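You operate a simulated robot arm through the tools that you are given. There is no shell and no other tool. Be economical: measure what you need, move in short steps, check, and stop when the job is done.

The job below is to be done with a simulated robot arm. You get a single attempt, and the scene is never put back.

JOB
Close the gap with the spacer that the gap gauge asks for.
Fine: open the green clamp lever, seat the spacer in the pocket, clamp again; the white blank goes from the pocket to its spot before the spacer.
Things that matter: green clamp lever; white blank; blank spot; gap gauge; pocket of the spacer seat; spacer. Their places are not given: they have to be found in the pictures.

Only the result counts: the job must be done as asked and must still hold three seconds after the hand-in. Knocking over, shifting, dropping, spilling or breaking anything else fails it.

ROBOT AND FRAMES
A 6-joint arm with a two-finger parallel gripper, fixed in place. Base frame: the origin is at the foot of the arm, x ahead of it, y to its left, z up; the work surface is at about z = 0.3. Units: cm, degrees, N and s.
With the tool pointing down near the work surface it reaches from about 14 to 58 cm from the base axis. Its first joint turns from -66.0 to 66.0 degrees. Payload 2.1 kg.
The TCP is the grasp point between the finger pads, 3 cm short of the fingertips. In the tool frame z runs along the fingers and y along their closing line. Largest opening 9.4 cm; finger width 2.8, thickness 1; the body of the gripper, 5 by 9.6 cm, starts 5.5 cm behind the TCP.
Orientation is told as [roll, pitch, yaw] about the base's x, y, z axes, in that order, counted from this pose: with the fingers straight down and closing along the base's y, the tool's x points along the base's -x, its y along +y and its z along -z.

CONTROLS
- The arm moves only by the tool jog_arm. Its argument "commands" is a list of rows, each a list of 7 numbers: the turn, a rotation vector about the tool's x, y, z in degrees, then the shift along the tool's x, y, z in cm, then the closure, from 0 (fully open) to 1 (shut). In form: [[ax, ay, az, tx, ty, tz, grip], ...]. A call has 1 to 20 rows; each row is the pose to reach, as a shift and turn from the pose commanded when the call began, along the tool's axes at that moment. Each row takes 0.2 s and may step no farther than 5 cm and 8.6 degrees from the row before; otherwise, or with a gripper value out of range, the whole call is refused. A pose out of reach is approached as far as the arm can. The call stops where the force on the tool passes 50 N (or 10 N more than at its start, if that is more) or the arm is blocked; 0.2 s more then pass. Each finger travels about 7.2 cm/s and halts on what it meets, pressing with about 26 N; the grip force reading is that of the motor and also rises with nothing between the fingers. The clock runs only during rows and for 0.2 s after the last one: add rows that repeat a pose to give the fingers time. It gives the time, the measured TCP pose, the force on the tool (base axes), the opening and the grip force at its end, in the units of the frame above (readings bear some noise).
- Cameras (640 x 400 px; columns grow to the right, rows downward): "scene" is fixed at [5.62, -39.32, 47.64]; the picture's right is [0.76, -0.65, 0.00], its down [-0.37, -0.43, -0.83] and it looks along [0.54, 0.63, -0.56] (base axes); focal length 272 px, centre (320, 200). "wrist" rides on the gripper at [-3.7, 0, -5.8] in the tool frame; the picture's right is [0.00, -1.00, 0.00], its down [0.97, 0.00, -0.24] and it looks along [0.24, 0.00, 0.97] (tool axes); focal length 218 px, centre (320, 200).
- snapshot(camera): a new picture of that camera. It takes no simulated time.
- probe_pixels(camera, pixels): for up to 12 pixels [column, row] of the newest picture of that camera ("zoom" is the newest enlarged one), the place [x, y, z] in the base frame of the surface seen there, good to about 0.2 cm, but the place of the scene camera against the robot may be out by one fixed shift of up to 2.5 cm in any direction. It takes no simulated time.
- inspect(camera, box): a new picture of the part [left, top, right, bottom] of that camera's present view, enlarged. It takes no simulated time.
- finish_job(): hands the job in; it is judged then, once.

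Work in short steps. Measure before you move; look again where a grasp or a placing could have gone wrong, and mend it. You have 80 turns and 46 pictures in all, those below and enlarged ones among them. Open the gripper and draw the arm clear of the work before you hand the job in, unless the task says otherwise; then end with one line.

The tools are called after "Request:" as a command line: name --pt "numbers of a row" for each row, then --argument value for the rest, lists and objects as JSON in quotes. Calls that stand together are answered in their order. jog_arm: Moves the arm, as the interface text tells. Its arguments: {"type":"object","properties":{"commands":{"type":"array","items":{"type":"array","items":{"type":"number"}}}},"required":["commands"]} The other tools are called the same way: snapshot (camera) takes a picture; probe_pixels (camera, pixels) gives the place of the surface under pixels of a picture; inspect (camera, box) takes an enlarged picture of a part of a camera's view; finish_job () hands the job in.

At the start:

```text
t: 0.0
tcp_pos: [26.73, -1.83, 33.13]
tool_rot: [-0.1, 0.0, 0.1]
force: [-0.4, -0.1, 0.8]
gripper_width: 9.4
finger_force: 0.1
```

scene: 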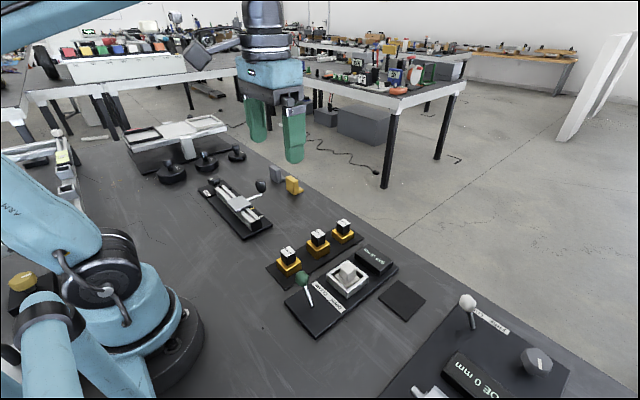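
wrist: 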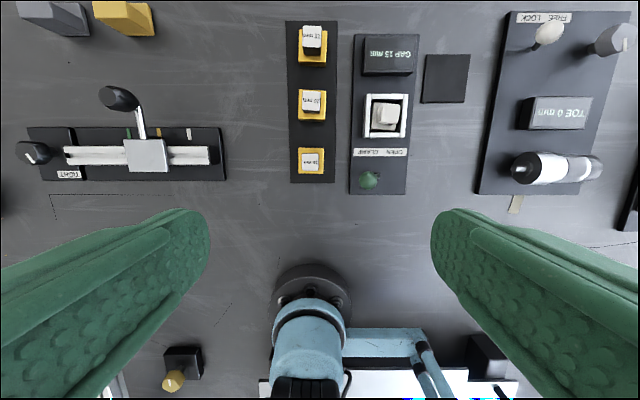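

The wrist view shows the gap gauge (388,52), the pocket with white blank (388,115), green lever (368,180), dark blank spot (445,78) and three spacers at (312,45..160). I enlarge these.

Request:
inspect --camera "wrist" --box '[270, 10, 480, 210]'

Request:
inspect --camera "scene" --box '[250, 200, 450, 350]'

Request:
probe_pixels --camera "wrist" --pixels '[[388, 112], [368, 180], [445, 78], [312, 34], [311, 98], [310, 158], [388, 52], [312, 60], [357, 140], [425, 100], [468, 56], [380, 188]]'

```text
2.00 times, centred on (375, 110) of wrist
```

zoom: 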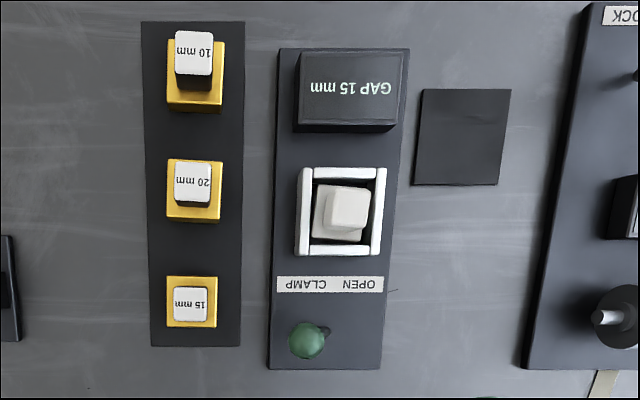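

```text
2.67 times, centred on (350, 275) of scene
```

zoom: 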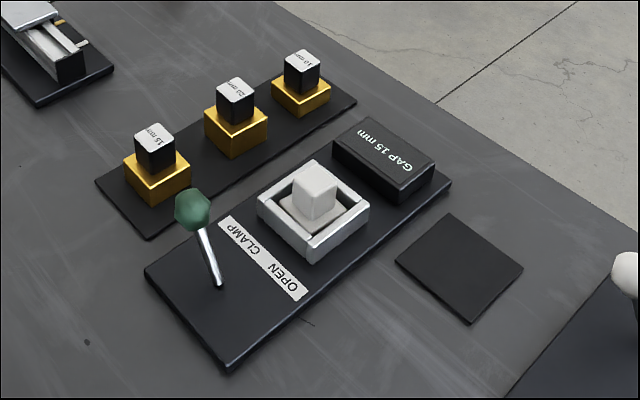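

```text
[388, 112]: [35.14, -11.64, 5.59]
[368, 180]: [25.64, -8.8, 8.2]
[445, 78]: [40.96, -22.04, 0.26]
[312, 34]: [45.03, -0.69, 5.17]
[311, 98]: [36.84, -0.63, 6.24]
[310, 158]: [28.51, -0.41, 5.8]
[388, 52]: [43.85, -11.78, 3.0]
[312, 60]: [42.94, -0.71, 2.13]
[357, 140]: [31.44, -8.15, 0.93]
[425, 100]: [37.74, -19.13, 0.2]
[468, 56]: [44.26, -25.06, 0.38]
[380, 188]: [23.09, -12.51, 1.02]
```

The gauge asks for 15 mm; the 15 mm spacer is nearest, and the lever leans to CLAMP (+y). I probe the scene enlargement for heights and the lever's foot.

Request:
probe_pixels --camera "zoom" --pixels '[[193, 208], [220, 284], [210, 255], [316, 183], [316, 205], [285, 215], [155, 132], [155, 155], [160, 192], [285, 207], [315, 240], [460, 265]]'

Request:
inspect --camera "wrist" --box '[340, 80, 430, 200]'

```text
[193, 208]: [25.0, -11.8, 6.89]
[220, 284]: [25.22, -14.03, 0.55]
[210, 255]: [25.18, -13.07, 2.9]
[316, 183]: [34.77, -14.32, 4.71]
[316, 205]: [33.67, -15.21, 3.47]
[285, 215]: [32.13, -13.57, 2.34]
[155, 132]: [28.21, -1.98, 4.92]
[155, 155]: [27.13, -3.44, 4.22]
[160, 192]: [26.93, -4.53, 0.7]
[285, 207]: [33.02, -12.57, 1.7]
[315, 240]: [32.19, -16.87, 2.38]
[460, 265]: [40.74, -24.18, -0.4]
```

```text
3.33 times, centred on (385, 140) of wrist
```

zoom: 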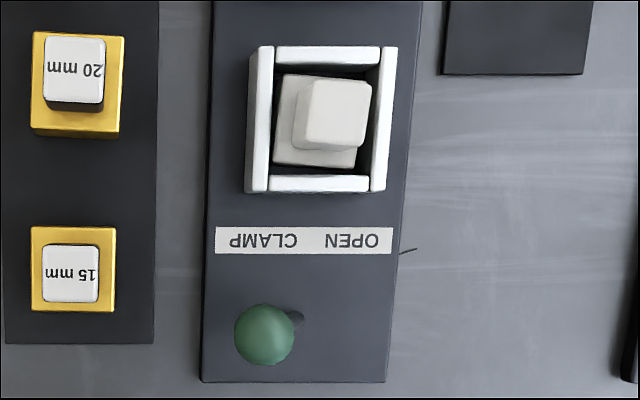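

I measure the edges of pocket, blank, spacer and lever ball in this enlargement.

Request:
probe_pixels --camera "zoom" --pixels '[[264, 320], [297, 319], [303, 90], [366, 90], [303, 140], [362, 140], [276, 155], [352, 162], [256, 184], [380, 180], [256, 52], [382, 52]]'

Request:
probe_pixels --camera "zoom" --pixels '[[47, 250], [94, 250], [47, 296], [94, 298], [36, 232], [109, 232], [36, 305], [109, 305], [320, 56], [320, 184], [282, 85], [260, 120]]'

```text
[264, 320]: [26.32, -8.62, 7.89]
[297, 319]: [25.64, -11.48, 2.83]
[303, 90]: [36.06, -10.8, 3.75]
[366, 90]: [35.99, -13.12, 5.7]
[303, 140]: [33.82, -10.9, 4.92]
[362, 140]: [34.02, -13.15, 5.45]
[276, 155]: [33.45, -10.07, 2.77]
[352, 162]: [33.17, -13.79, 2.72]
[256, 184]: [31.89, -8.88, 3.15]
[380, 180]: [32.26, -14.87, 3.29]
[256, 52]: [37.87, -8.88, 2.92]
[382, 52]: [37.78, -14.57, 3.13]
```

```text
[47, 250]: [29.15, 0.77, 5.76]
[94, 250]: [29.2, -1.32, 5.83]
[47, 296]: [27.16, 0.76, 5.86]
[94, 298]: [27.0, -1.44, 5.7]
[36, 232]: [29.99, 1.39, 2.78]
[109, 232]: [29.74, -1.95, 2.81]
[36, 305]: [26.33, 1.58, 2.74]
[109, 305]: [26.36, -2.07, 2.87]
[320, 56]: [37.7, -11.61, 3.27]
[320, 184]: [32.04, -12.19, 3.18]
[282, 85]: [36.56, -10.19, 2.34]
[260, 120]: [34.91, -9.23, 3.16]
```

Pocket centre is about (34.95,-11.85), spacer (28.15,-0.3), ball about (25.7,-8.9,7.3), foot (25.5,-11.8). I close the fingers and go down on the +y side of the lever ball.

Request:
jog_arm --pt "0 0 0 1.0 -3.6 0 1" --pt "0 0 0 1.0 -3.6 4 1" --pt "0 0 0 1.0 -3.6 8 1" --pt "0 0 0 1.0 -3.6 12 1" --pt "0 0 0 1.0 -3.6 16 1" --pt "0 0 0 1.0 -3.6 20 1" --pt "0 0 0 1.0 -3.6 23 1" --pt "0 0 0 1.0 -3.6 24.6 1" --pt "0 0 0 1.0 -3.6 24.6 1"

Request:
snapshot --camera "scene"

```text
t: 2.0
tcp_pos: [25.79, -5.29, 8.47]
tool_rot: [0.0, 0.0, 0.1]
force: [-0.1, 1.1, 0.6]
gripper_width: 0.05
finger_force: 26.2
```

```text
40 pictures are left
```

scene: 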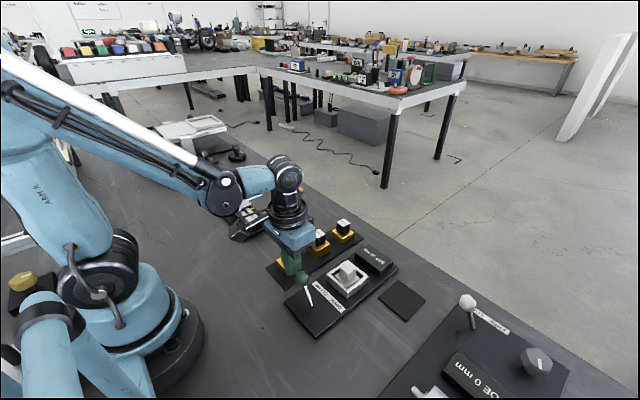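

Fingers stand just on the +y side of the ball. I push the lever towards -y in steps.

Request:
jog_arm --pt "0 0 0 0 -1 0 1" --pt "0 0 0 0 -2 0 1" --pt "0 0 0 0 -3 0 1" --pt "0 0 0 0 -4 0 1" --pt "0 0 0 0 -5 0 1" --pt "0 0 0 0 -6 0 1" --pt "0 0 0 0 -6.8 0 1" --pt "0 0 0 0 -7.4 0 1"

Request:
inspect --camera "scene" --box '[250, 200, 450, 350]'

```text
t: 2.9
tcp_pos: [25.81, -8.26, 8.49]
tool_rot: [0.5, 0.1, 0.3]
force: [-0.7, 5.5, 10.5]
gripper_width: 0.0
finger_force: 26.0
stopped in row 4: the force on the tool passed its limit (the readings are from after the stop); the commanded pose is now the measured one
```

```text
2.67 times, centred on (350, 275) of scene
```

zoom: 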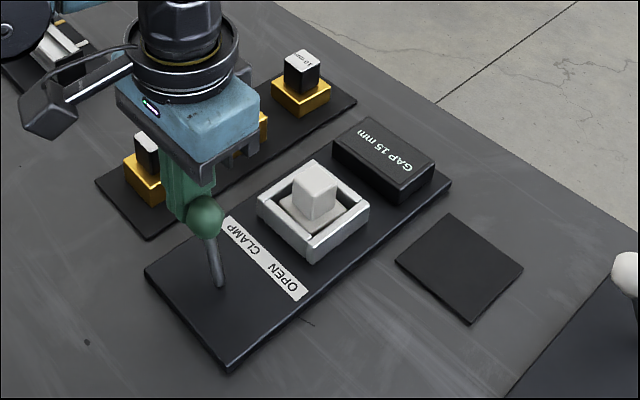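

The lever is moving but the push at 5 cm/s tripped the force limit. I go on with smaller steps.

Request:
jog_arm --pt "0 0 0 0 -0.3 0 1" --pt "0 0 0 0 -0.6 0 1" --pt "0 0 0 0 -0.9 0 1" --pt "0 0 0 0 -1.2 0 1" --pt "0 0 0 0 -1.5 0 1" --pt "0 0 0 0 -1.8 0 1" --pt "0 0 0 0 -2.1 0 1" --pt "0 0 0 0 -2.4 0 1" --pt "0 0 0 0 -2.7 0 1" --pt "0 0 0 0 -3.0 0 1" --pt "0 0 0 0 -3.3 0 1" --pt "0 0 0 0 -3.6 0 1" --pt "0 0 0 0 -3.9 0 1" --pt "0 0 0 0 -4.2 0 1" --pt "0 0 0 0 -4.4 0 1"

Request:
inspect --camera "scene" --box '[250, 200, 450, 350]'

```text
t: 3.4
tcp_pos: [25.82, -8.4, 8.57]
tool_rot: [0.7, 0.2, 0.3]
force: [-1.4, 4.4, 12.2]
gripper_width: 0.02
finger_force: 26.5
stopped in row 2: the force on the tool passed its limit (the readings are from after the stop); the commanded pose is now the measured one
```

```text
2.67 times, centred on (350, 275) of scene
```

zoom: 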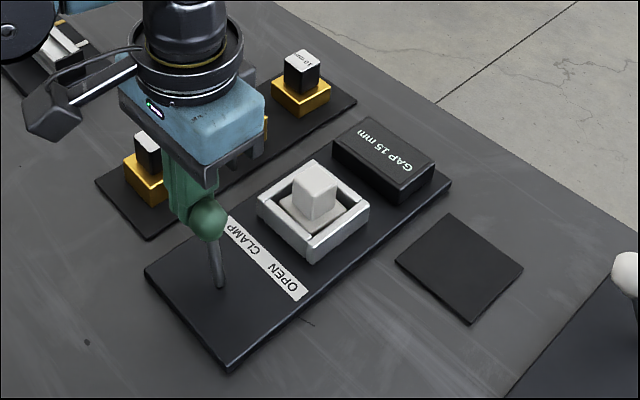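

The lever has gone about half way; the upward force suggests friction as the ball rises against the fingers. I follow the arc instead, rising a little as I push.

Request:
jog_arm --pt "0 0 0 0 -0.15 -0.15 1" --pt "0 0 0 0 -0.3 -0.3 1" --pt "0 0 0 0 -0.45 -0.4 1" --pt "0 0 0 0 -0.6 -0.5 1" --pt "0 0 0 0 -0.8 -0.6 1" --pt "0 0 0 0 -1.0 -0.65 1" --pt "0 0 0 0 -1.2 -0.7 1" --pt "0 0 0 0 -1.4 -0.7 1" --pt "0 0 0 0 -1.6 -0.7 1" --pt "0 0 0 0 -1.8 -0.7 1" --pt "0 0 0 0 -2.0 -0.65 1" --pt "0 0 0 0 -2.2 -0.6 1" --pt "0 0 0 0 -2.4 -0.55 1" --pt "0 0 0 0 -2.6 -0.5 1" --pt "0 0 0 0 -2.8 -0.4 1"

Request:
inspect --camera "scene" --box '[250, 200, 450, 350]'

```text
t: 6.6
tcp_pos: [25.75, -11.32, 9.02]
tool_rot: [0.8, 0.2, 0.3]
force: [-0.2, 0.2, 0.3]
gripper_width: 0.0
finger_force: 25.9
```

```text
2.67 times, centred on (350, 275) of scene
```

zoom: 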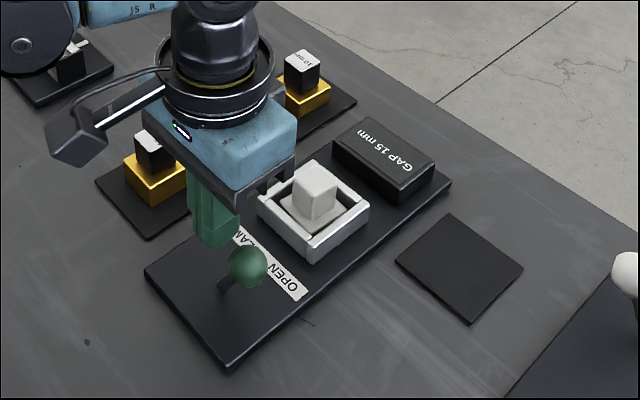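

The lever snapped over to OPEN and the force dropped to zero. I check the ball's place, then pull back and up for a wrist view of the blank.

Request:
probe_pixels --camera "zoom" --pixels '[[250, 265]]'

Request:
jog_arm --pt "0 0 0 0 0.5 -1 1" --pt "0 0 0 0 0.5 -5 0.6" --pt "0.2 0 0 -4 0.5 -8 0.3" --pt "0.5 0 0 -7 0 -8 0.3" --pt "0.8 0.2 -0.3 -9.2 -0.5 -8 0.3" --pt "0.8 0.2 -0.3 -9.2 -0.5 -8 0.3"

Request:
snapshot --camera "wrist"

Request:
snapshot --camera "scene"

```text
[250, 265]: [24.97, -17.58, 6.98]
```

```text
t: 8.0
tcp_pos: [35.23, -11.87, 16.88]
tool_rot: [-0.1, 0.4, 0.6]
force: [-0.8, -0.2, -0.3]
gripper_width: 6.6
finger_force: 0.1
```

```text
36 pictures are left
```

wrist: 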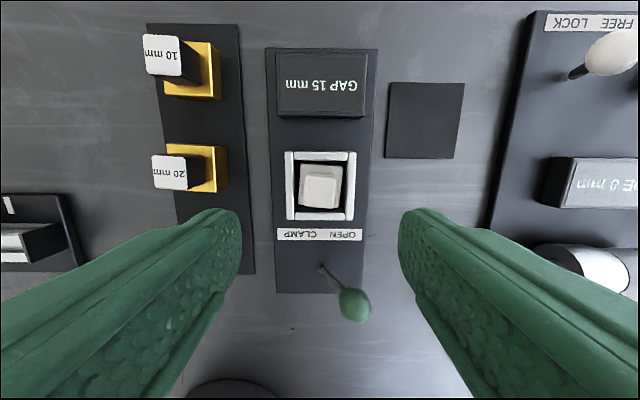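

```text
35 pictures are left
```

scene: 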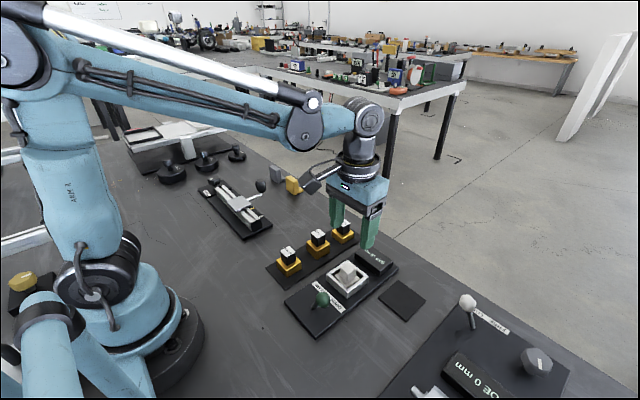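

The lever lies at OPEN. I enlarge the wrist view for exact edges of the blank, pocket and dark spot.

Request:
inspect --camera "wrist" --box '[260, 70, 480, 230]'

```text
2.50 times, centred on (370, 150) of wrist
```

zoom: 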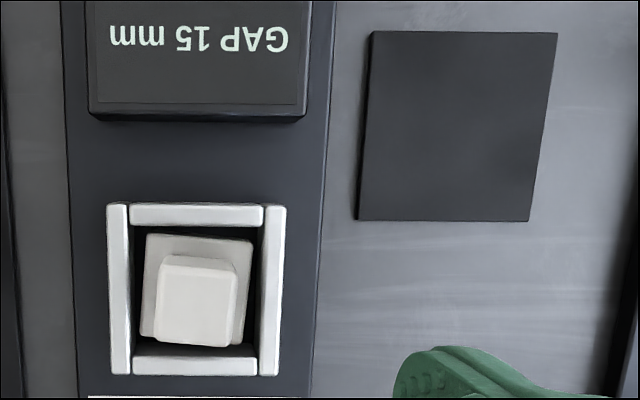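

Request:
probe_pixels --camera "zoom" --pixels '[[164, 272], [232, 280], [157, 336], [223, 342], [150, 238], [249, 244], [143, 330], [196, 310], [362, 215], [526, 216], [375, 36], [553, 38]]'

Request:
probe_pixels --camera "zoom" --pixels '[[116, 366], [272, 368], [116, 210], [278, 212], [126, 300], [268, 300], [195, 222], [195, 360], [166, 260], [233, 268]]'

```text
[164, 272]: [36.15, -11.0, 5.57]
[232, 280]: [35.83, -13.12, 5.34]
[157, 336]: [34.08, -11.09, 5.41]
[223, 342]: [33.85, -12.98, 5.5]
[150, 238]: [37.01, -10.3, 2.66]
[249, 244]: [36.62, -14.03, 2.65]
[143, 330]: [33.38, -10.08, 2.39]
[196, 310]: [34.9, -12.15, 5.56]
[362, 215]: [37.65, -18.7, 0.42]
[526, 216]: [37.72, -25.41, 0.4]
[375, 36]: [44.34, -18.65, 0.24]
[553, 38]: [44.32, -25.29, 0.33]
```

```text
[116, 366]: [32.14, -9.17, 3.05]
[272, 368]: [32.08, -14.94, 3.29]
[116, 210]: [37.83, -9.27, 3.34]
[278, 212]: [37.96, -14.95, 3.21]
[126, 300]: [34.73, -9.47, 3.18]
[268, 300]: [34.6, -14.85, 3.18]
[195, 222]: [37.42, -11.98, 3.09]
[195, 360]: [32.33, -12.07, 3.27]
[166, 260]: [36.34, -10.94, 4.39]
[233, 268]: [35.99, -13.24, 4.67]
```

Knob centre (35.0,-12.05), yaw about -6°, top 5.5; spot centre (41.0,-22.0). I turn 6° and go down with fingertips just above the pocket walls (z 3.3).

Request:
jog_arm --pt "0 0 3 0.2 -0.15 3 0.3" --pt "0 0 6.4 0.2 -0.15 6 0.3" --pt "0 0 6.4 0.2 -0.15 8.5 0.3" --pt "0 0 6.4 0.2 -0.15 10.1 0.3" --pt "0 0 6.4 0.2 -0.15 10.1 0.3"

Request:
snapshot --camera "wrist"

```text
t: 9.2
tcp_pos: [34.7, -12.08, 6.84]
tool_rot: [0.0, 0.5, -5.8]
force: [0.1, 0.3, 0.1]
gripper_width: 6.55
finger_force: 0.0
```

```text
33 pictures are left
```

wrist: 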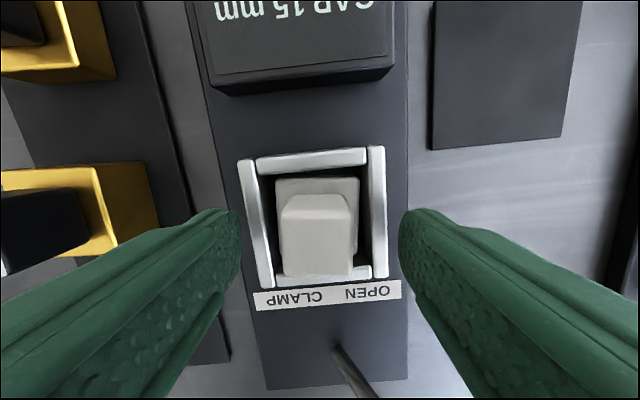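

Aligned with the knob. I correct x by 0.3 and close.

Request:
jog_arm --pt "0 -0.4 0 -0.3 0 0.1 0.3" --pt "0 -0.4 0 -0.3 0 0.1 0.6" --pt "0 -0.4 0 -0.3 0 0.1 0.8" --pt "0 -0.4 0 -0.3 0 0.1 1" --pt "0 -0.4 0 -0.3 0 0.1 1" --pt "0 -0.4 0 -0.3 0 0.1 1"

```text
t: 10.6
tcp_pos: [35.16, -12.02, 6.73]
tool_rot: [0.1, 0.0, -5.8]
force: [-0.1, -0.8, -0.9]
gripper_width: 2.48
finger_force: 26.4
```

The fingers hold the knob (2.48 cm). I lift straight up.

Request:
jog_arm --pt "0 0 0 0 0 -0.5 1" --pt "0 0 0 0 0 -1.5 1" --pt "0 0 0 0 0 -3 1" --pt "0 0 0 0 0 -5 1" --pt "0 0 0 0 0 -7 1"

Request:
snapshot --camera "wrist"

```text
t: 11.8
tcp_pos: [35.13, -12.26, 13.67]
tool_rot: [0.0, 0.0, -5.8]
force: [-0.1, -0.3, -0.8]
gripper_width: 2.52
finger_force: 26.0
```

```text
32 pictures are left
```

wrist: 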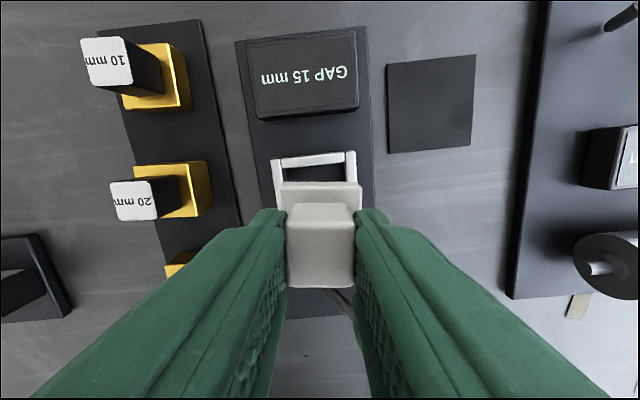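

The blank is held. I carry it to above the spot (41.0,-22.0), turning back to yaw 0.

Request:
jog_arm --pt "0 0 -1.5 -1.7 -2.3 0 1" --pt "0 0 -3 -3.4 -4.55 0 1" --pt "0 0 -4.5 -5.1 -6.8 0 1" --pt "0 0 -5.8 -6.82 -9.1 0 1" --pt "0 0 -5.8 -6.82 -9.1 2.5 1" --pt "0 0 -5.8 -6.82 -9.1 5 1" --pt "0 0 -5.8 -6.82 -9.1 5.5 1" --pt "0 0 -5.8 -6.82 -9.1 5.5 1"

Request:
snapshot --camera "wrist"

Request:
inspect --camera "scene" --box '[300, 220, 460, 340]'

```text
t: 13.6
tcp_pos: [41.07, -21.76, 8.1]
tool_rot: [0.0, 0.0, -0.1]
force: [-0.3, 0.2, 0.1]
gripper_width: 2.48
finger_force: 25.8
```

```text
31 pictures are left
```

wrist: 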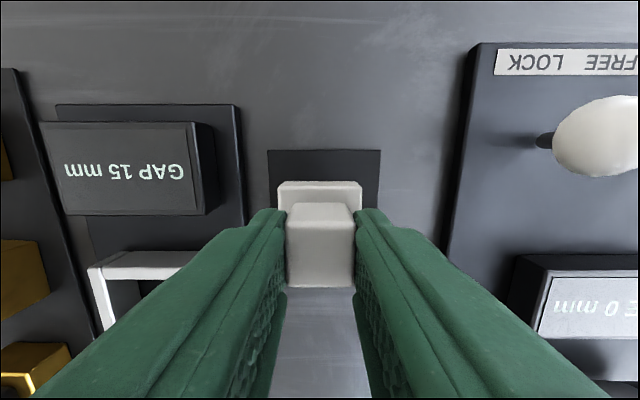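

```text
3.33 times, centred on (380, 280) of scene
```

zoom: 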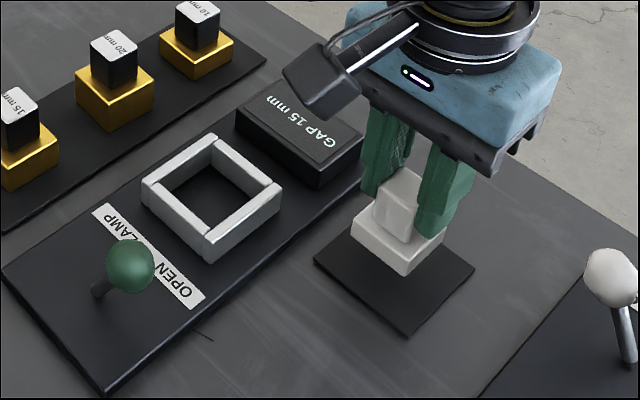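

The blank hangs over the spot. I lower in small steps until it touches.

Request:
jog_arm --pt "0 0 0 0.1 -0.2 1 1" --pt "0 0 0 0.1 -0.2 1.5 1" --pt "0 0 0 0.1 -0.2 1.7 1" --pt "0 0 0 0.1 -0.2 1.8 1" --pt "0 0 0 0.1 -0.2 1.9 1" --pt "0 0 0 0.1 -0.2 1.9 1"

Request:
inspect --camera "scene" --box '[360, 240, 440, 300]'

```text
t: 15.0
tcp_pos: [40.92, -22.06, 6.2]
tool_rot: [0.1, 0.0, 0.0]
force: [0.5, -0.7, -0.9]
gripper_width: 2.49
finger_force: 25.6
```

```text
6.67 times, centred on (400, 270) of scene
```

zoom: 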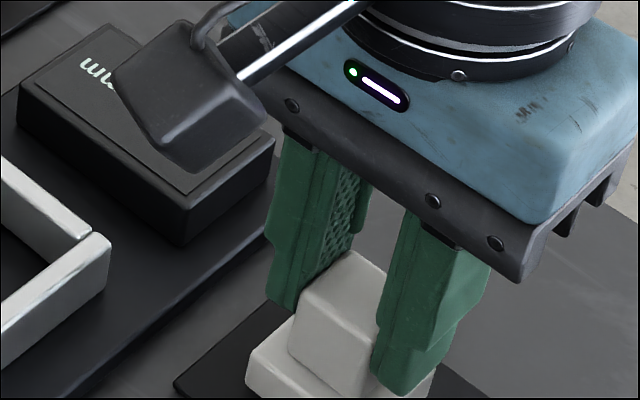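

No contact force yet; I lower in 0.08 cm steps.

Request:
jog_arm --pt "0 0 0 0 0 0.08 1" --pt "0 0 0 0 0 0.16 1" --pt "0 0 0 0 0 0.24 1" --pt "0 0 0 0 0 0.24 1"

```text
t: 16.0
tcp_pos: [40.82, -21.99, 6.09]
tool_rot: [0.0, 0.0, 0.0]
force: [0.6, 0.0, -0.4]
gripper_width: 2.52
finger_force: 26.0
```

Request:
jog_arm --pt "0 0 0 0 0 0.08 1" --pt "0 0 0 0 0 0.16 1" --pt "0 0 0 0 0 0.24 1" --pt "0 0 0 0 0 0.24 1"

Request:
inspect --camera "scene" --box '[360, 260, 440, 320]'

```text
t: 17.0
tcp_pos: [40.99, -22.09, 5.73]
tool_rot: [0.1, 0.0, -0.1]
force: [-4.5, 2.1, 23.0]
gripper_width: 2.51
finger_force: 25.6
```

```text
6.67 times, centred on (400, 290) of scene
```

zoom: 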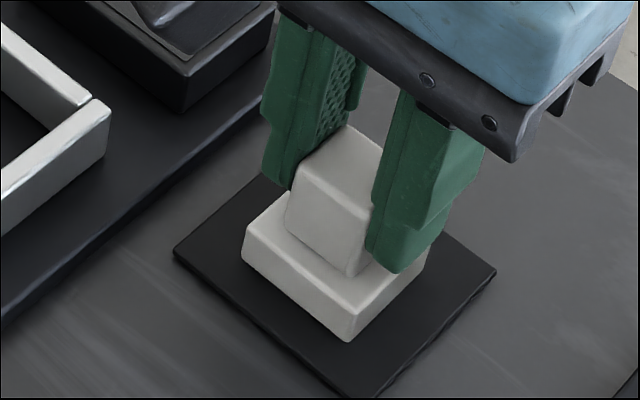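

Contact: 23 N. The blank sits within the spot; I ease, open and rise.

Request:
jog_arm --pt "0 0 0 0 0 -0.05 1" --pt "0 0 0 0 0 -0.05 0.7" --pt "0 0 0 0 0 -0.05 0.5" --pt "0 0 0 0 0 -0.05 0.4" --pt "0 0 0 0 0 -2 0.4" --pt "0 0 0 0 0 -5 0.4" --pt "0 0 0 0 0 -9 0.4"

Request:
snapshot --camera "wrist"

```text
t: 18.6
tcp_pos: [40.76, -22.13, 14.81]
tool_rot: [-0.1, 0.0, 0.0]
force: [0.0, 0.4, -0.4]
gripper_width: 5.65
finger_force: 0.1
```

```text
27 pictures are left
```

wrist: 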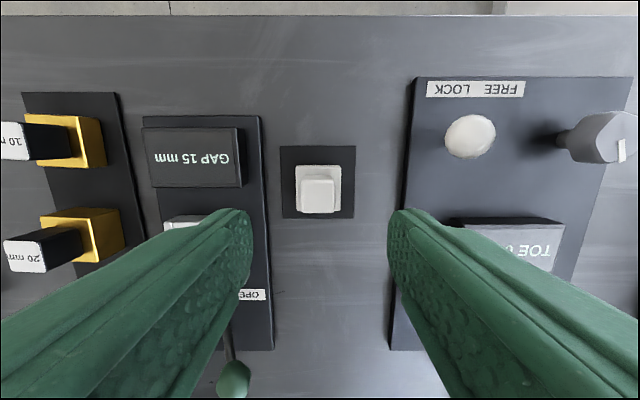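

The blank stands free within its spot. I travel to above the 15 mm spacer and look.

Request:
jog_arm --pt "0 0 0 2.1 3.6 -1 0.4" --pt "0 0 0 4.2 7.2 -2 0.4" --pt "0 0 0 6.3 10.8 -2 0.4" --pt "0 0 0 8.4 14.5 -2 0.4" --pt "0 0 0 10.5 18.2 -2 0.4" --pt "0 0 0 12.6 21.8 -2 0.4" --pt "0 0 0 12.6 21.8 -2 0.4"

Request:
inspect --camera "wrist" --box '[220, 80, 440, 240]'

```text
t: 20.2
tcp_pos: [28.37, -0.27, 16.72]
tool_rot: [0.0, 0.0, 0.0]
force: [1.0, -0.7, 0.2]
gripper_width: 5.67
finger_force: 0.0
```

```text
2.50 times, centred on (330, 160) of wrist
```

zoom: 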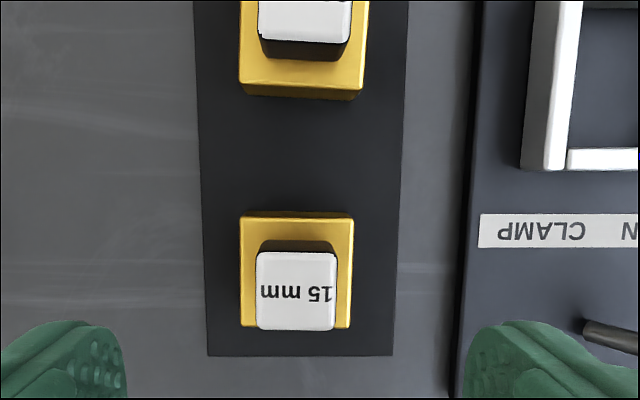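

Request:
probe_pixels --camera "zoom" --pixels '[[259, 256], [334, 256], [260, 324], [331, 324], [245, 222], [347, 222], [244, 320], [345, 322], [295, 305]]'

```text
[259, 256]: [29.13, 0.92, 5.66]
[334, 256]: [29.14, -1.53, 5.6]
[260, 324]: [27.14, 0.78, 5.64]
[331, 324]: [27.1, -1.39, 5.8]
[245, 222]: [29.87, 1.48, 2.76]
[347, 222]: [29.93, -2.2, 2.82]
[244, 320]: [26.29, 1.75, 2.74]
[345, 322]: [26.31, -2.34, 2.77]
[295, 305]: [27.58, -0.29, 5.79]
```

Spacer knob centre (28.13,-0.3), yaw 0, flange top 2.8. I go down to z 6.4 and close.

Request:
jog_arm --pt "0 0 0 0.2 -0.03 3 0.4" --pt "0 0 0 0.2 -0.03 6 0.4" --pt "0 0 0 0.2 -0.03 9 0.4" --pt "0 0 0 0.2 -0.03 10.3 0.4" --pt "0 0 0 0.2 -0.03 10.3 0.4" --pt "0 0 0 0.2 -0.03 10.3 0.7" --pt "0 0 0 0.2 -0.03 10.3 0.9" --pt "0 0 0 0.2 -0.03 10.3 1" --pt "0 0 0 0.2 -0.03 10.3 1"

Request:
snapshot --camera "wrist"

```text
t: 22.2
tcp_pos: [27.88, -0.34, 6.5]
tool_rot: [0.0, -0.1, 0.0]
force: [0.3, -0.2, 0.1]
gripper_width: 2.55
finger_force: 25.8
```

```text
25 pictures are left
```

wrist: 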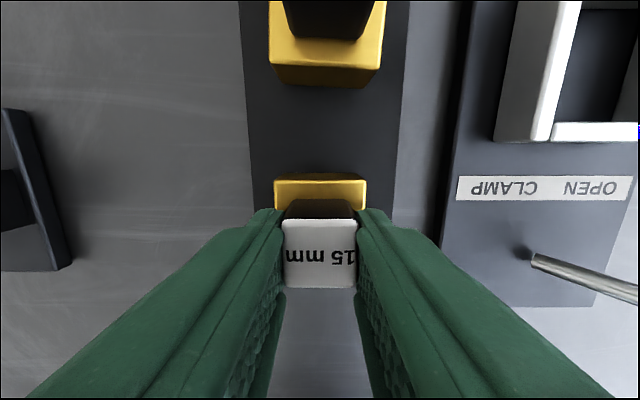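

Grip holds (2.55 cm). I lift and carry towards the pocket (35.0,-12.07), staying high.

Request:
jog_arm --pt "0 0 0 0 0 -0.5 1" --pt "0 0 0 0 0 -2 1" --pt "0 0 0 0 0 -5 1" --pt "0 0 0 0 0 -7 1" --pt "0 0 0 -2 -3.9 -7 1" --pt "0 0 0 -4.5 -7.8 -7 1" --pt "0 0 0 -7.0 -11.7 -7 1" --pt "0 0 0 -7.0 -11.7 -7 1" --pt "0 0 0 -7.0 -11.7 -7 1"

Request:
snapshot --camera "wrist"

Request:
inspect --camera "scene" --box '[270, 200, 430, 320]'

```text
t: 24.2
tcp_pos: [35.02, -12.21, 13.7]
tool_rot: [0.0, 0.1, -0.1]
force: [0.2, -0.3, -2.9]
gripper_width: 2.58
finger_force: 26.0
```

```text
24 pictures are left
```

wrist: 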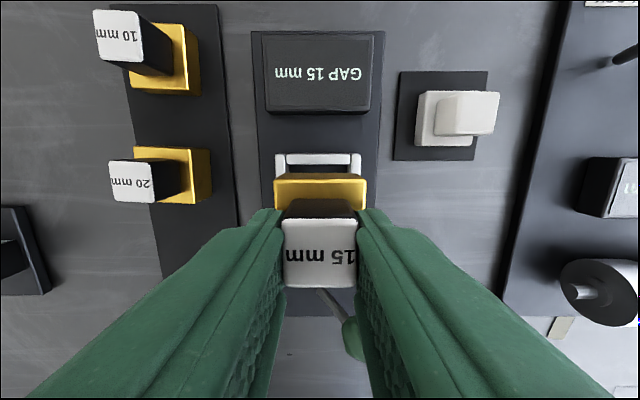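

```text
3.33 times, centred on (350, 260) of scene
```

zoom: 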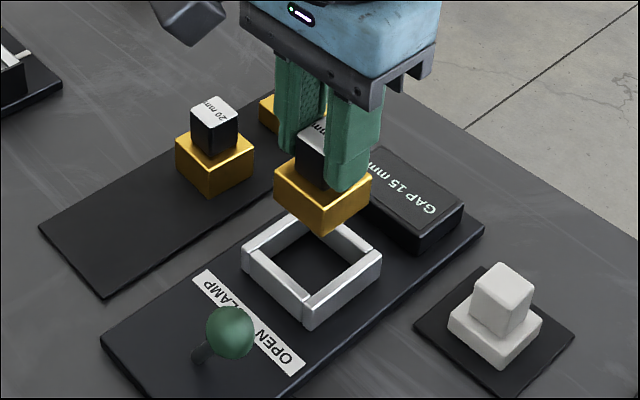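

I measure the held spacer against the pocket's walls.

Request:
probe_pixels --camera "zoom" --pixels '[[250, 248], [270, 223], [272, 226], [380, 258], [372, 250], [304, 322], [304, 300], [345, 282], [320, 240], [277, 190], [370, 195], [320, 205]]'

Request:
inspect --camera "wrist" --box '[250, 140, 390, 300]'

```text
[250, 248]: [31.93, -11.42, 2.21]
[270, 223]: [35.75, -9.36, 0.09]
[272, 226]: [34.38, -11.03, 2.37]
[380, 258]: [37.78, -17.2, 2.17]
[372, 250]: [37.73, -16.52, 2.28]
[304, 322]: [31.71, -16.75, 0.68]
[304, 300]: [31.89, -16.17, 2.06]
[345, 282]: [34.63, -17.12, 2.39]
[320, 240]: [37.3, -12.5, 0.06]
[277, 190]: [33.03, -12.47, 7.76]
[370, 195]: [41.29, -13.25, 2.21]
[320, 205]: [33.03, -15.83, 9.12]
```

```text
2.50 times, centred on (320, 220) of wrist
```

zoom: 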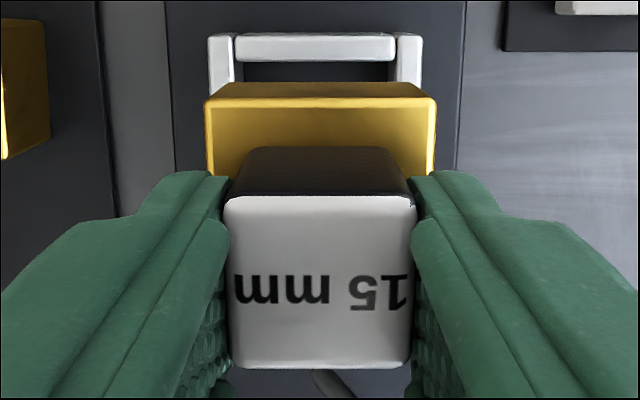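

Request:
probe_pixels --camera "zoom" --pixels '[[215, 100], [428, 100], [320, 95], [230, 210], [408, 210], [235, 355], [404, 355], [320, 37], [218, 60], [410, 60], [232, 75], [398, 75]]'

```text
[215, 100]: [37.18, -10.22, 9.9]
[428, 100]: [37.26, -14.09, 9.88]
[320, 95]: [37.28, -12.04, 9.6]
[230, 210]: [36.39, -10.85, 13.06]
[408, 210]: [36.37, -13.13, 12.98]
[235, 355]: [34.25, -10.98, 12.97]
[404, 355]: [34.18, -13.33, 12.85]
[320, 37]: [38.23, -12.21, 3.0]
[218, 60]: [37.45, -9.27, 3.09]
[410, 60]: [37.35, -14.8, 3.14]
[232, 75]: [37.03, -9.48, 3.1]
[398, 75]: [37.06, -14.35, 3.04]
```

Held spacer centre is about (35.3,-12.1) and the pocket centre (34.95,-12.05), with about 0.5 cm clearance a side. I correct by 0.33 in x and lower into the pocket.

Request:
jog_arm --pt "0 0 0 0.33 0.07 0 1" --pt "0 0 0 0.33 0.07 2 1" --pt "0 0 0 0.33 0.07 4 1" --pt "0 0 0 0.33 0.07 4.5 1" --pt "0 0 0 0.33 0.07 4.5 1"

Request:
inspect --camera "scene" --box '[310, 240, 390, 300]'

Request:
inspect --camera "wrist" --box '[250, 140, 390, 300]'

```text
t: 25.4
tcp_pos: [34.84, -11.96, 9.23]
tool_rot: [0.0, 0.0, 0.0]
force: [-1.2, -0.5, -3.5]
gripper_width: 2.57
finger_force: 25.9
```

```text
6.67 times, centred on (350, 270) of scene
```

zoom: 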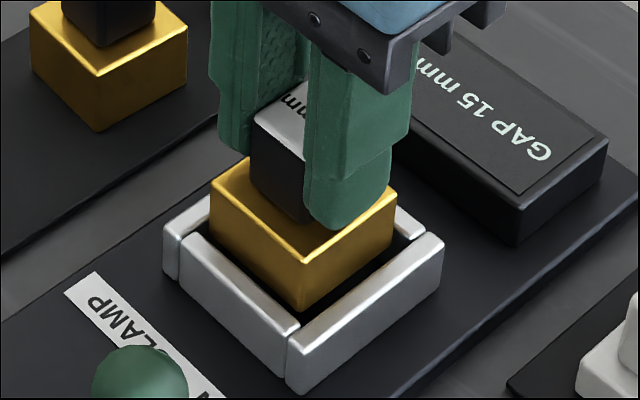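

```text
2.50 times, centred on (320, 220) of wrist
```

zoom: 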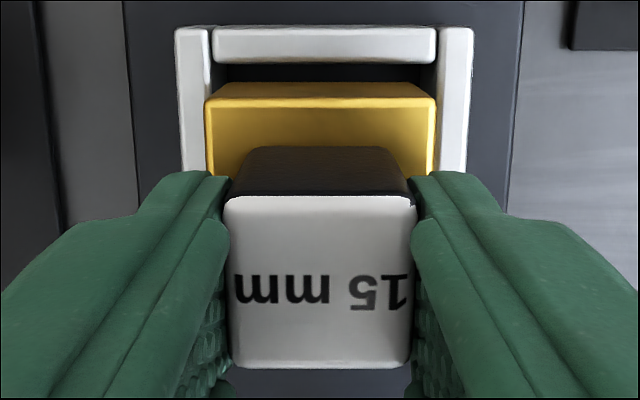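

Well centred; walls' middle is about 0.08 cm further to -y. I lower slowly.

Request:
jog_arm --pt "0 0 0 0 -0.08 0.5 1" --pt "0 0 0 0 -0.08 1 1" --pt "0 0 0 0 -0.08 1.5 1" --pt "0 0 0 0 -0.08 2 1" --pt "0 0 0 0 -0.08 2.2 1" --pt "0 0 0 0 -0.08 2.3 1" --pt "0 0 0 0 -0.08 2.4 1" --pt "0 0 0 0 -0.08 2.4 1"

Request:
inspect --camera "wrist" --box '[250, 140, 390, 300]'

```text
t: 26.6
tcp_pos: [34.86, -11.92, 6.92]
tool_rot: [0.0, 0.1, 0.0]
force: [-1.6, 0.0, 11.6]
gripper_width: 2.54
finger_force: 25.9
stopped in row 5: the force on the tool passed its limit (the readings are from after the stop); the commanded pose is now the measured one
```

```text
2.50 times, centred on (320, 220) of wrist
```

zoom: 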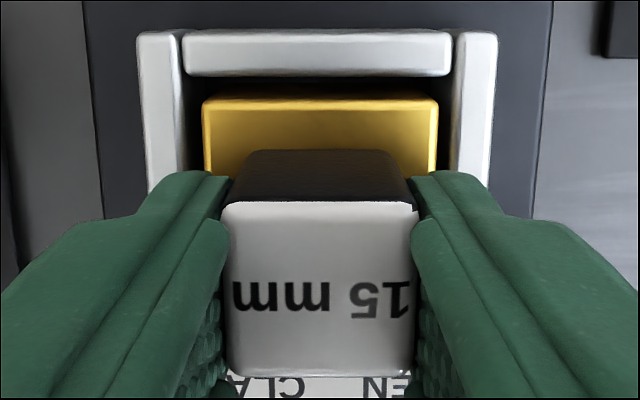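

It met resistance at z 6.9. I check in the scene view whether it is the floor or a wall.

Request:
inspect --camera "scene" --box '[310, 240, 390, 300]'

Request:
probe_pixels --camera "wrist" --pixels '[[320, 187], [290, 187], [350, 187], [320, 162], [270, 170], [375, 170], [320, 215], [320, 280]]'

```text
6.67 times, centred on (350, 270) of scene
```

zoom: 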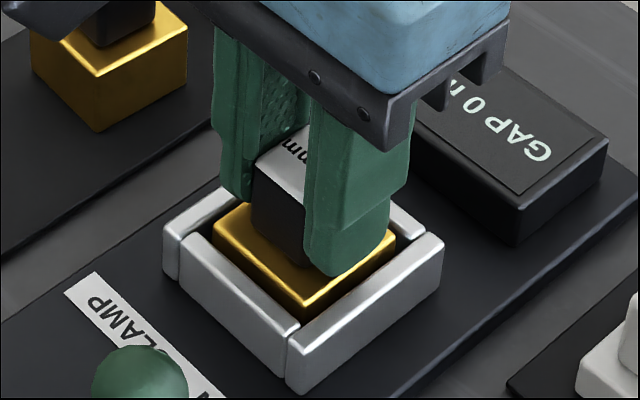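

```text
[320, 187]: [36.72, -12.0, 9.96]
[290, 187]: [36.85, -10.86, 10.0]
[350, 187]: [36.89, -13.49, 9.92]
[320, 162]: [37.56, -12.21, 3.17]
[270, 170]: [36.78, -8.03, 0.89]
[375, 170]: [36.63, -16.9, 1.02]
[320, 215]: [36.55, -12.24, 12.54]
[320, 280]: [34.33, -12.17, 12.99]
```

The gauge now reads GAP 0 mm: the spacer rests on the pocket floor. I release and rise.

Request:
jog_arm --pt "0 0 0 0 0 0 0.7" --pt "0 0 0 0 0 0 0.5" --pt "0 0 0 0 0 0 0.4" --pt "0 0 0 0 0 0 0.4" --pt "0 0 0 0 0 -2 0.4" --pt "0 0 0 0 0 -6 0.4" --pt "0 0 0 0 0 -10 0.4" --pt "0 0 0 0 0 -10 0.4"

Request:
inspect --camera "wrist" --box '[230, 20, 510, 220]'

Request:
inspect --camera "scene" --box '[270, 220, 430, 340]'

```text
t: 28.4
tcp_pos: [34.85, -11.84, 16.97]
tool_rot: [0.1, 0.0, 0.0]
force: [-0.6, -1.3, -0.1]
gripper_width: 5.66
finger_force: 0.1
```

```text
2.00 times, centred on (370, 120) of wrist
```

zoom: 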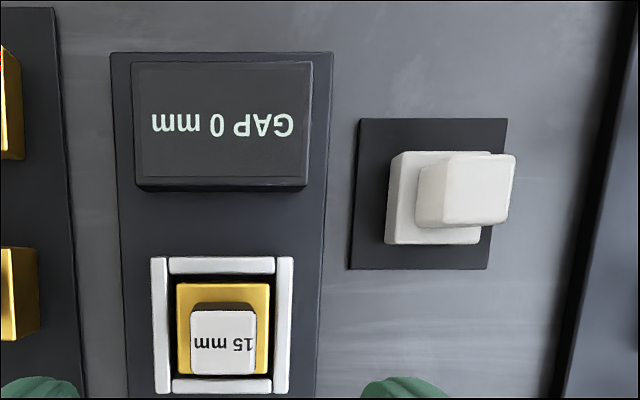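

```text
3.33 times, centred on (350, 280) of scene
```

zoom: 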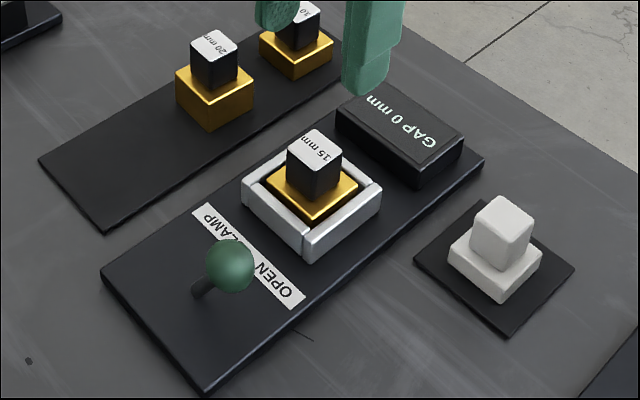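

Spacer seated, gap 0. Now I move closed fingers to the -y side of the lever (25.7,-18.6) and go down.

Request:
jog_arm --pt "0 0 0 3.05 -2.2 0 1" --pt "0 0 0 6.1 -4.5 0 1" --pt "0 0 0 9.15 -6.8 0 1" --pt "0 0 0 9.15 -6.8 2 1" --pt "0 0 0 9.15 -6.8 5 1" --pt "0 0 0 9.15 -6.8 8.0 1" --pt "0 0 0 9.15 -6.8 8.0 1"

Request:
inspect --camera "scene" --box '[250, 220, 410, 340]'

```text
t: 30.0
tcp_pos: [25.76, -18.9, 8.9]
tool_rot: [0.0, 0.2, -0.1]
force: [0.9, 0.3, 0.6]
gripper_width: 0.02
finger_force: 26.3
```

```text
3.33 times, centred on (330, 280) of scene
```

zoom: 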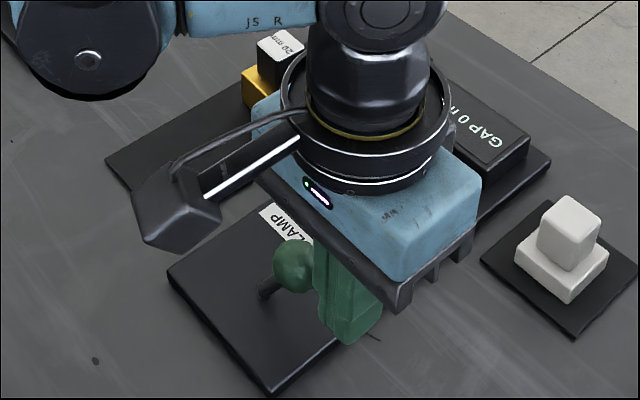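

Fingers stand on the -y side of the ball. I push to +y along the rising arc.

Request:
jog_arm --pt "0 0 0 0 0.6 0.1 1" --pt "0 0 0 0 1.1 0.2 1" --pt "0 0 0 0 1.4 0.1 1" --pt "0 0 0 0 1.65 -0.1 1" --pt "0 0 0 0 1.9 -0.3 1" --pt "0 0 0 0 2.1 -0.5 1" --pt "0 0 0 0 2.3 -0.6 1" --pt "0 0 0 0 2.5 -0.75 1" --pt "0 0 0 0 2.7 -0.9 1" --pt "0 0 0 0 2.9 -1.0 1" --pt "0 0 0 0 3.1 -1.1 1" --pt "0 0 0 0 3.3 -1.2 1" --pt "0 0 0 0 3.5 -1.25 1" --pt "0 0 0 0 3.7 -1.3 1" --pt "0 0 0 0 3.9 -1.3 1" --pt "0 0 0 0 4.1 -1.3 1" --pt "0 0 0 0 4.3 -1.3 1" --pt "0 0 0 0 4.5 -1.3 1"

Request:
inspect --camera "scene" --box '[250, 220, 410, 340]'

```text
t: 33.8
tcp_pos: [25.6, -14.28, 10.21]
tool_rot: [-0.1, 0.1, 0.0]
force: [-0.4, -0.1, 1.2]
gripper_width: 0.0
finger_force: 25.5
```

```text
3.33 times, centred on (330, 280) of scene
```

zoom: 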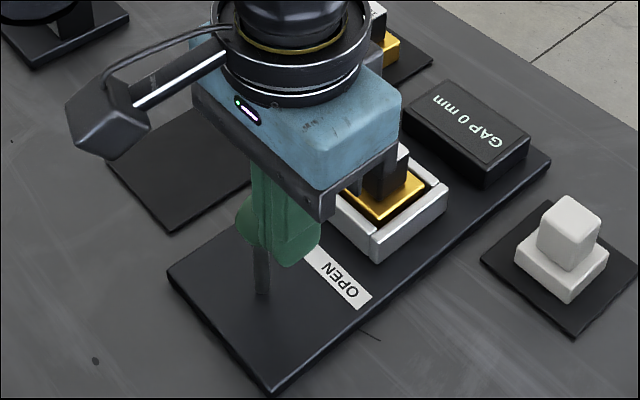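

The lever is near upright, low force. I push on another 2.3 cm, sinking a little.

Request:
jog_arm --pt "0 0 0 0 0.2 0 1" --pt "0 0 0 0 0.4 0 1" --pt "0 0 0 0 0.6 0.1 1" --pt "0 0 0 0 0.8 0.2 1" --pt "0 0 0 0 1.0 0.3 1" --pt "0 0 0 0 1.2 0.4 1" --pt "0 0 0 0 1.4 0.5 1" --pt "0 0 0 0 1.6 0.6 1" --pt "0 0 0 0 1.8 0.7 1" --pt "0 0 0 0 2.0 0.8 1" --pt "0 0 0 0 2.3 0.9 1" --pt "0 0 0 0 2.3 0.9 1"

Request:
inspect --camera "scene" --box '[250, 220, 410, 340]'

```text
t: 36.4
tcp_pos: [25.65, -12.06, 9.37]
tool_rot: [0.0, 0.1, 0.0]
force: [-0.4, -0.8, -0.4]
gripper_width: 0.0
finger_force: 25.8
```

```text
3.33 times, centred on (330, 280) of scene
```

zoom: 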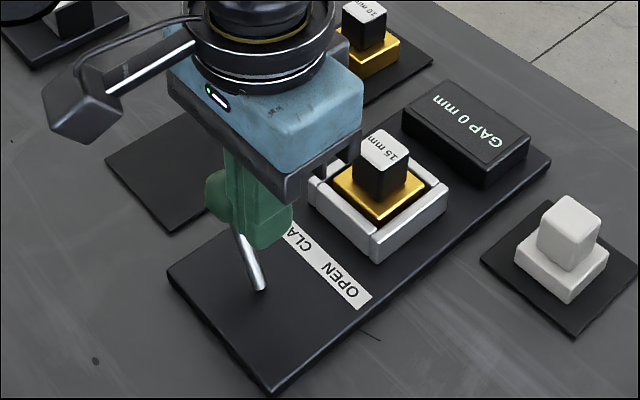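

The lever has gone over to CLAMP. I back off, rise, open, and look from above.

Request:
jog_arm --pt "0 0 0 0 -0.6 -0.5 1" --pt "0 0 0 0 -0.6 -4 1" --pt "0 0 0 0 -0.6 -8 1" --pt "0 0 0 0 1 -12 0.6" --pt "0 0 0 0 4 -16 0.3" --pt "0 0 0 0 6 -20 0" --pt "0 0 0 0 8 -23 0" --pt "0 0 0 0 8 -23 0"

Request:
inspect --camera "wrist" --box '[270, 10, 480, 210]'

Request:
snapshot --camera "scene"

```text
t: 38.2
tcp_pos: [25.6, -3.88, 32.51]
tool_rot: [0.0, 0.1, 0.1]
force: [0.2, -0.5, 0.2]
gripper_width: 9.4
finger_force: 0.1
```

```text
2.00 times, centred on (375, 110) of wrist
```

zoom: 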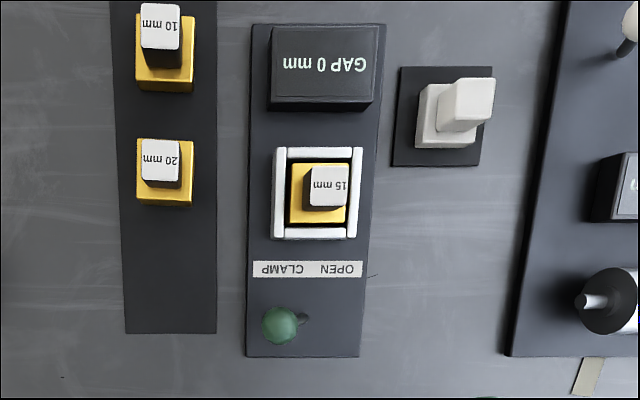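

```text
11 pictures are left
```

scene: 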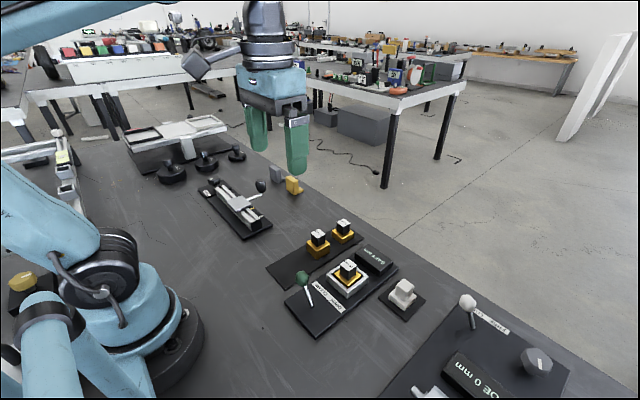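

The gauge reads GAP 0 mm, the lever is back at its first CLAMP place (302,278), the blank is on its spot, and the arm is clear. I hand in.

Request:
finish_job

```text
The job is handed in.
```

The 15 mm spacer is seated and clamped, the gauge reads GAP 0 mm, the white blank is on its spot, and I have handed the job in.
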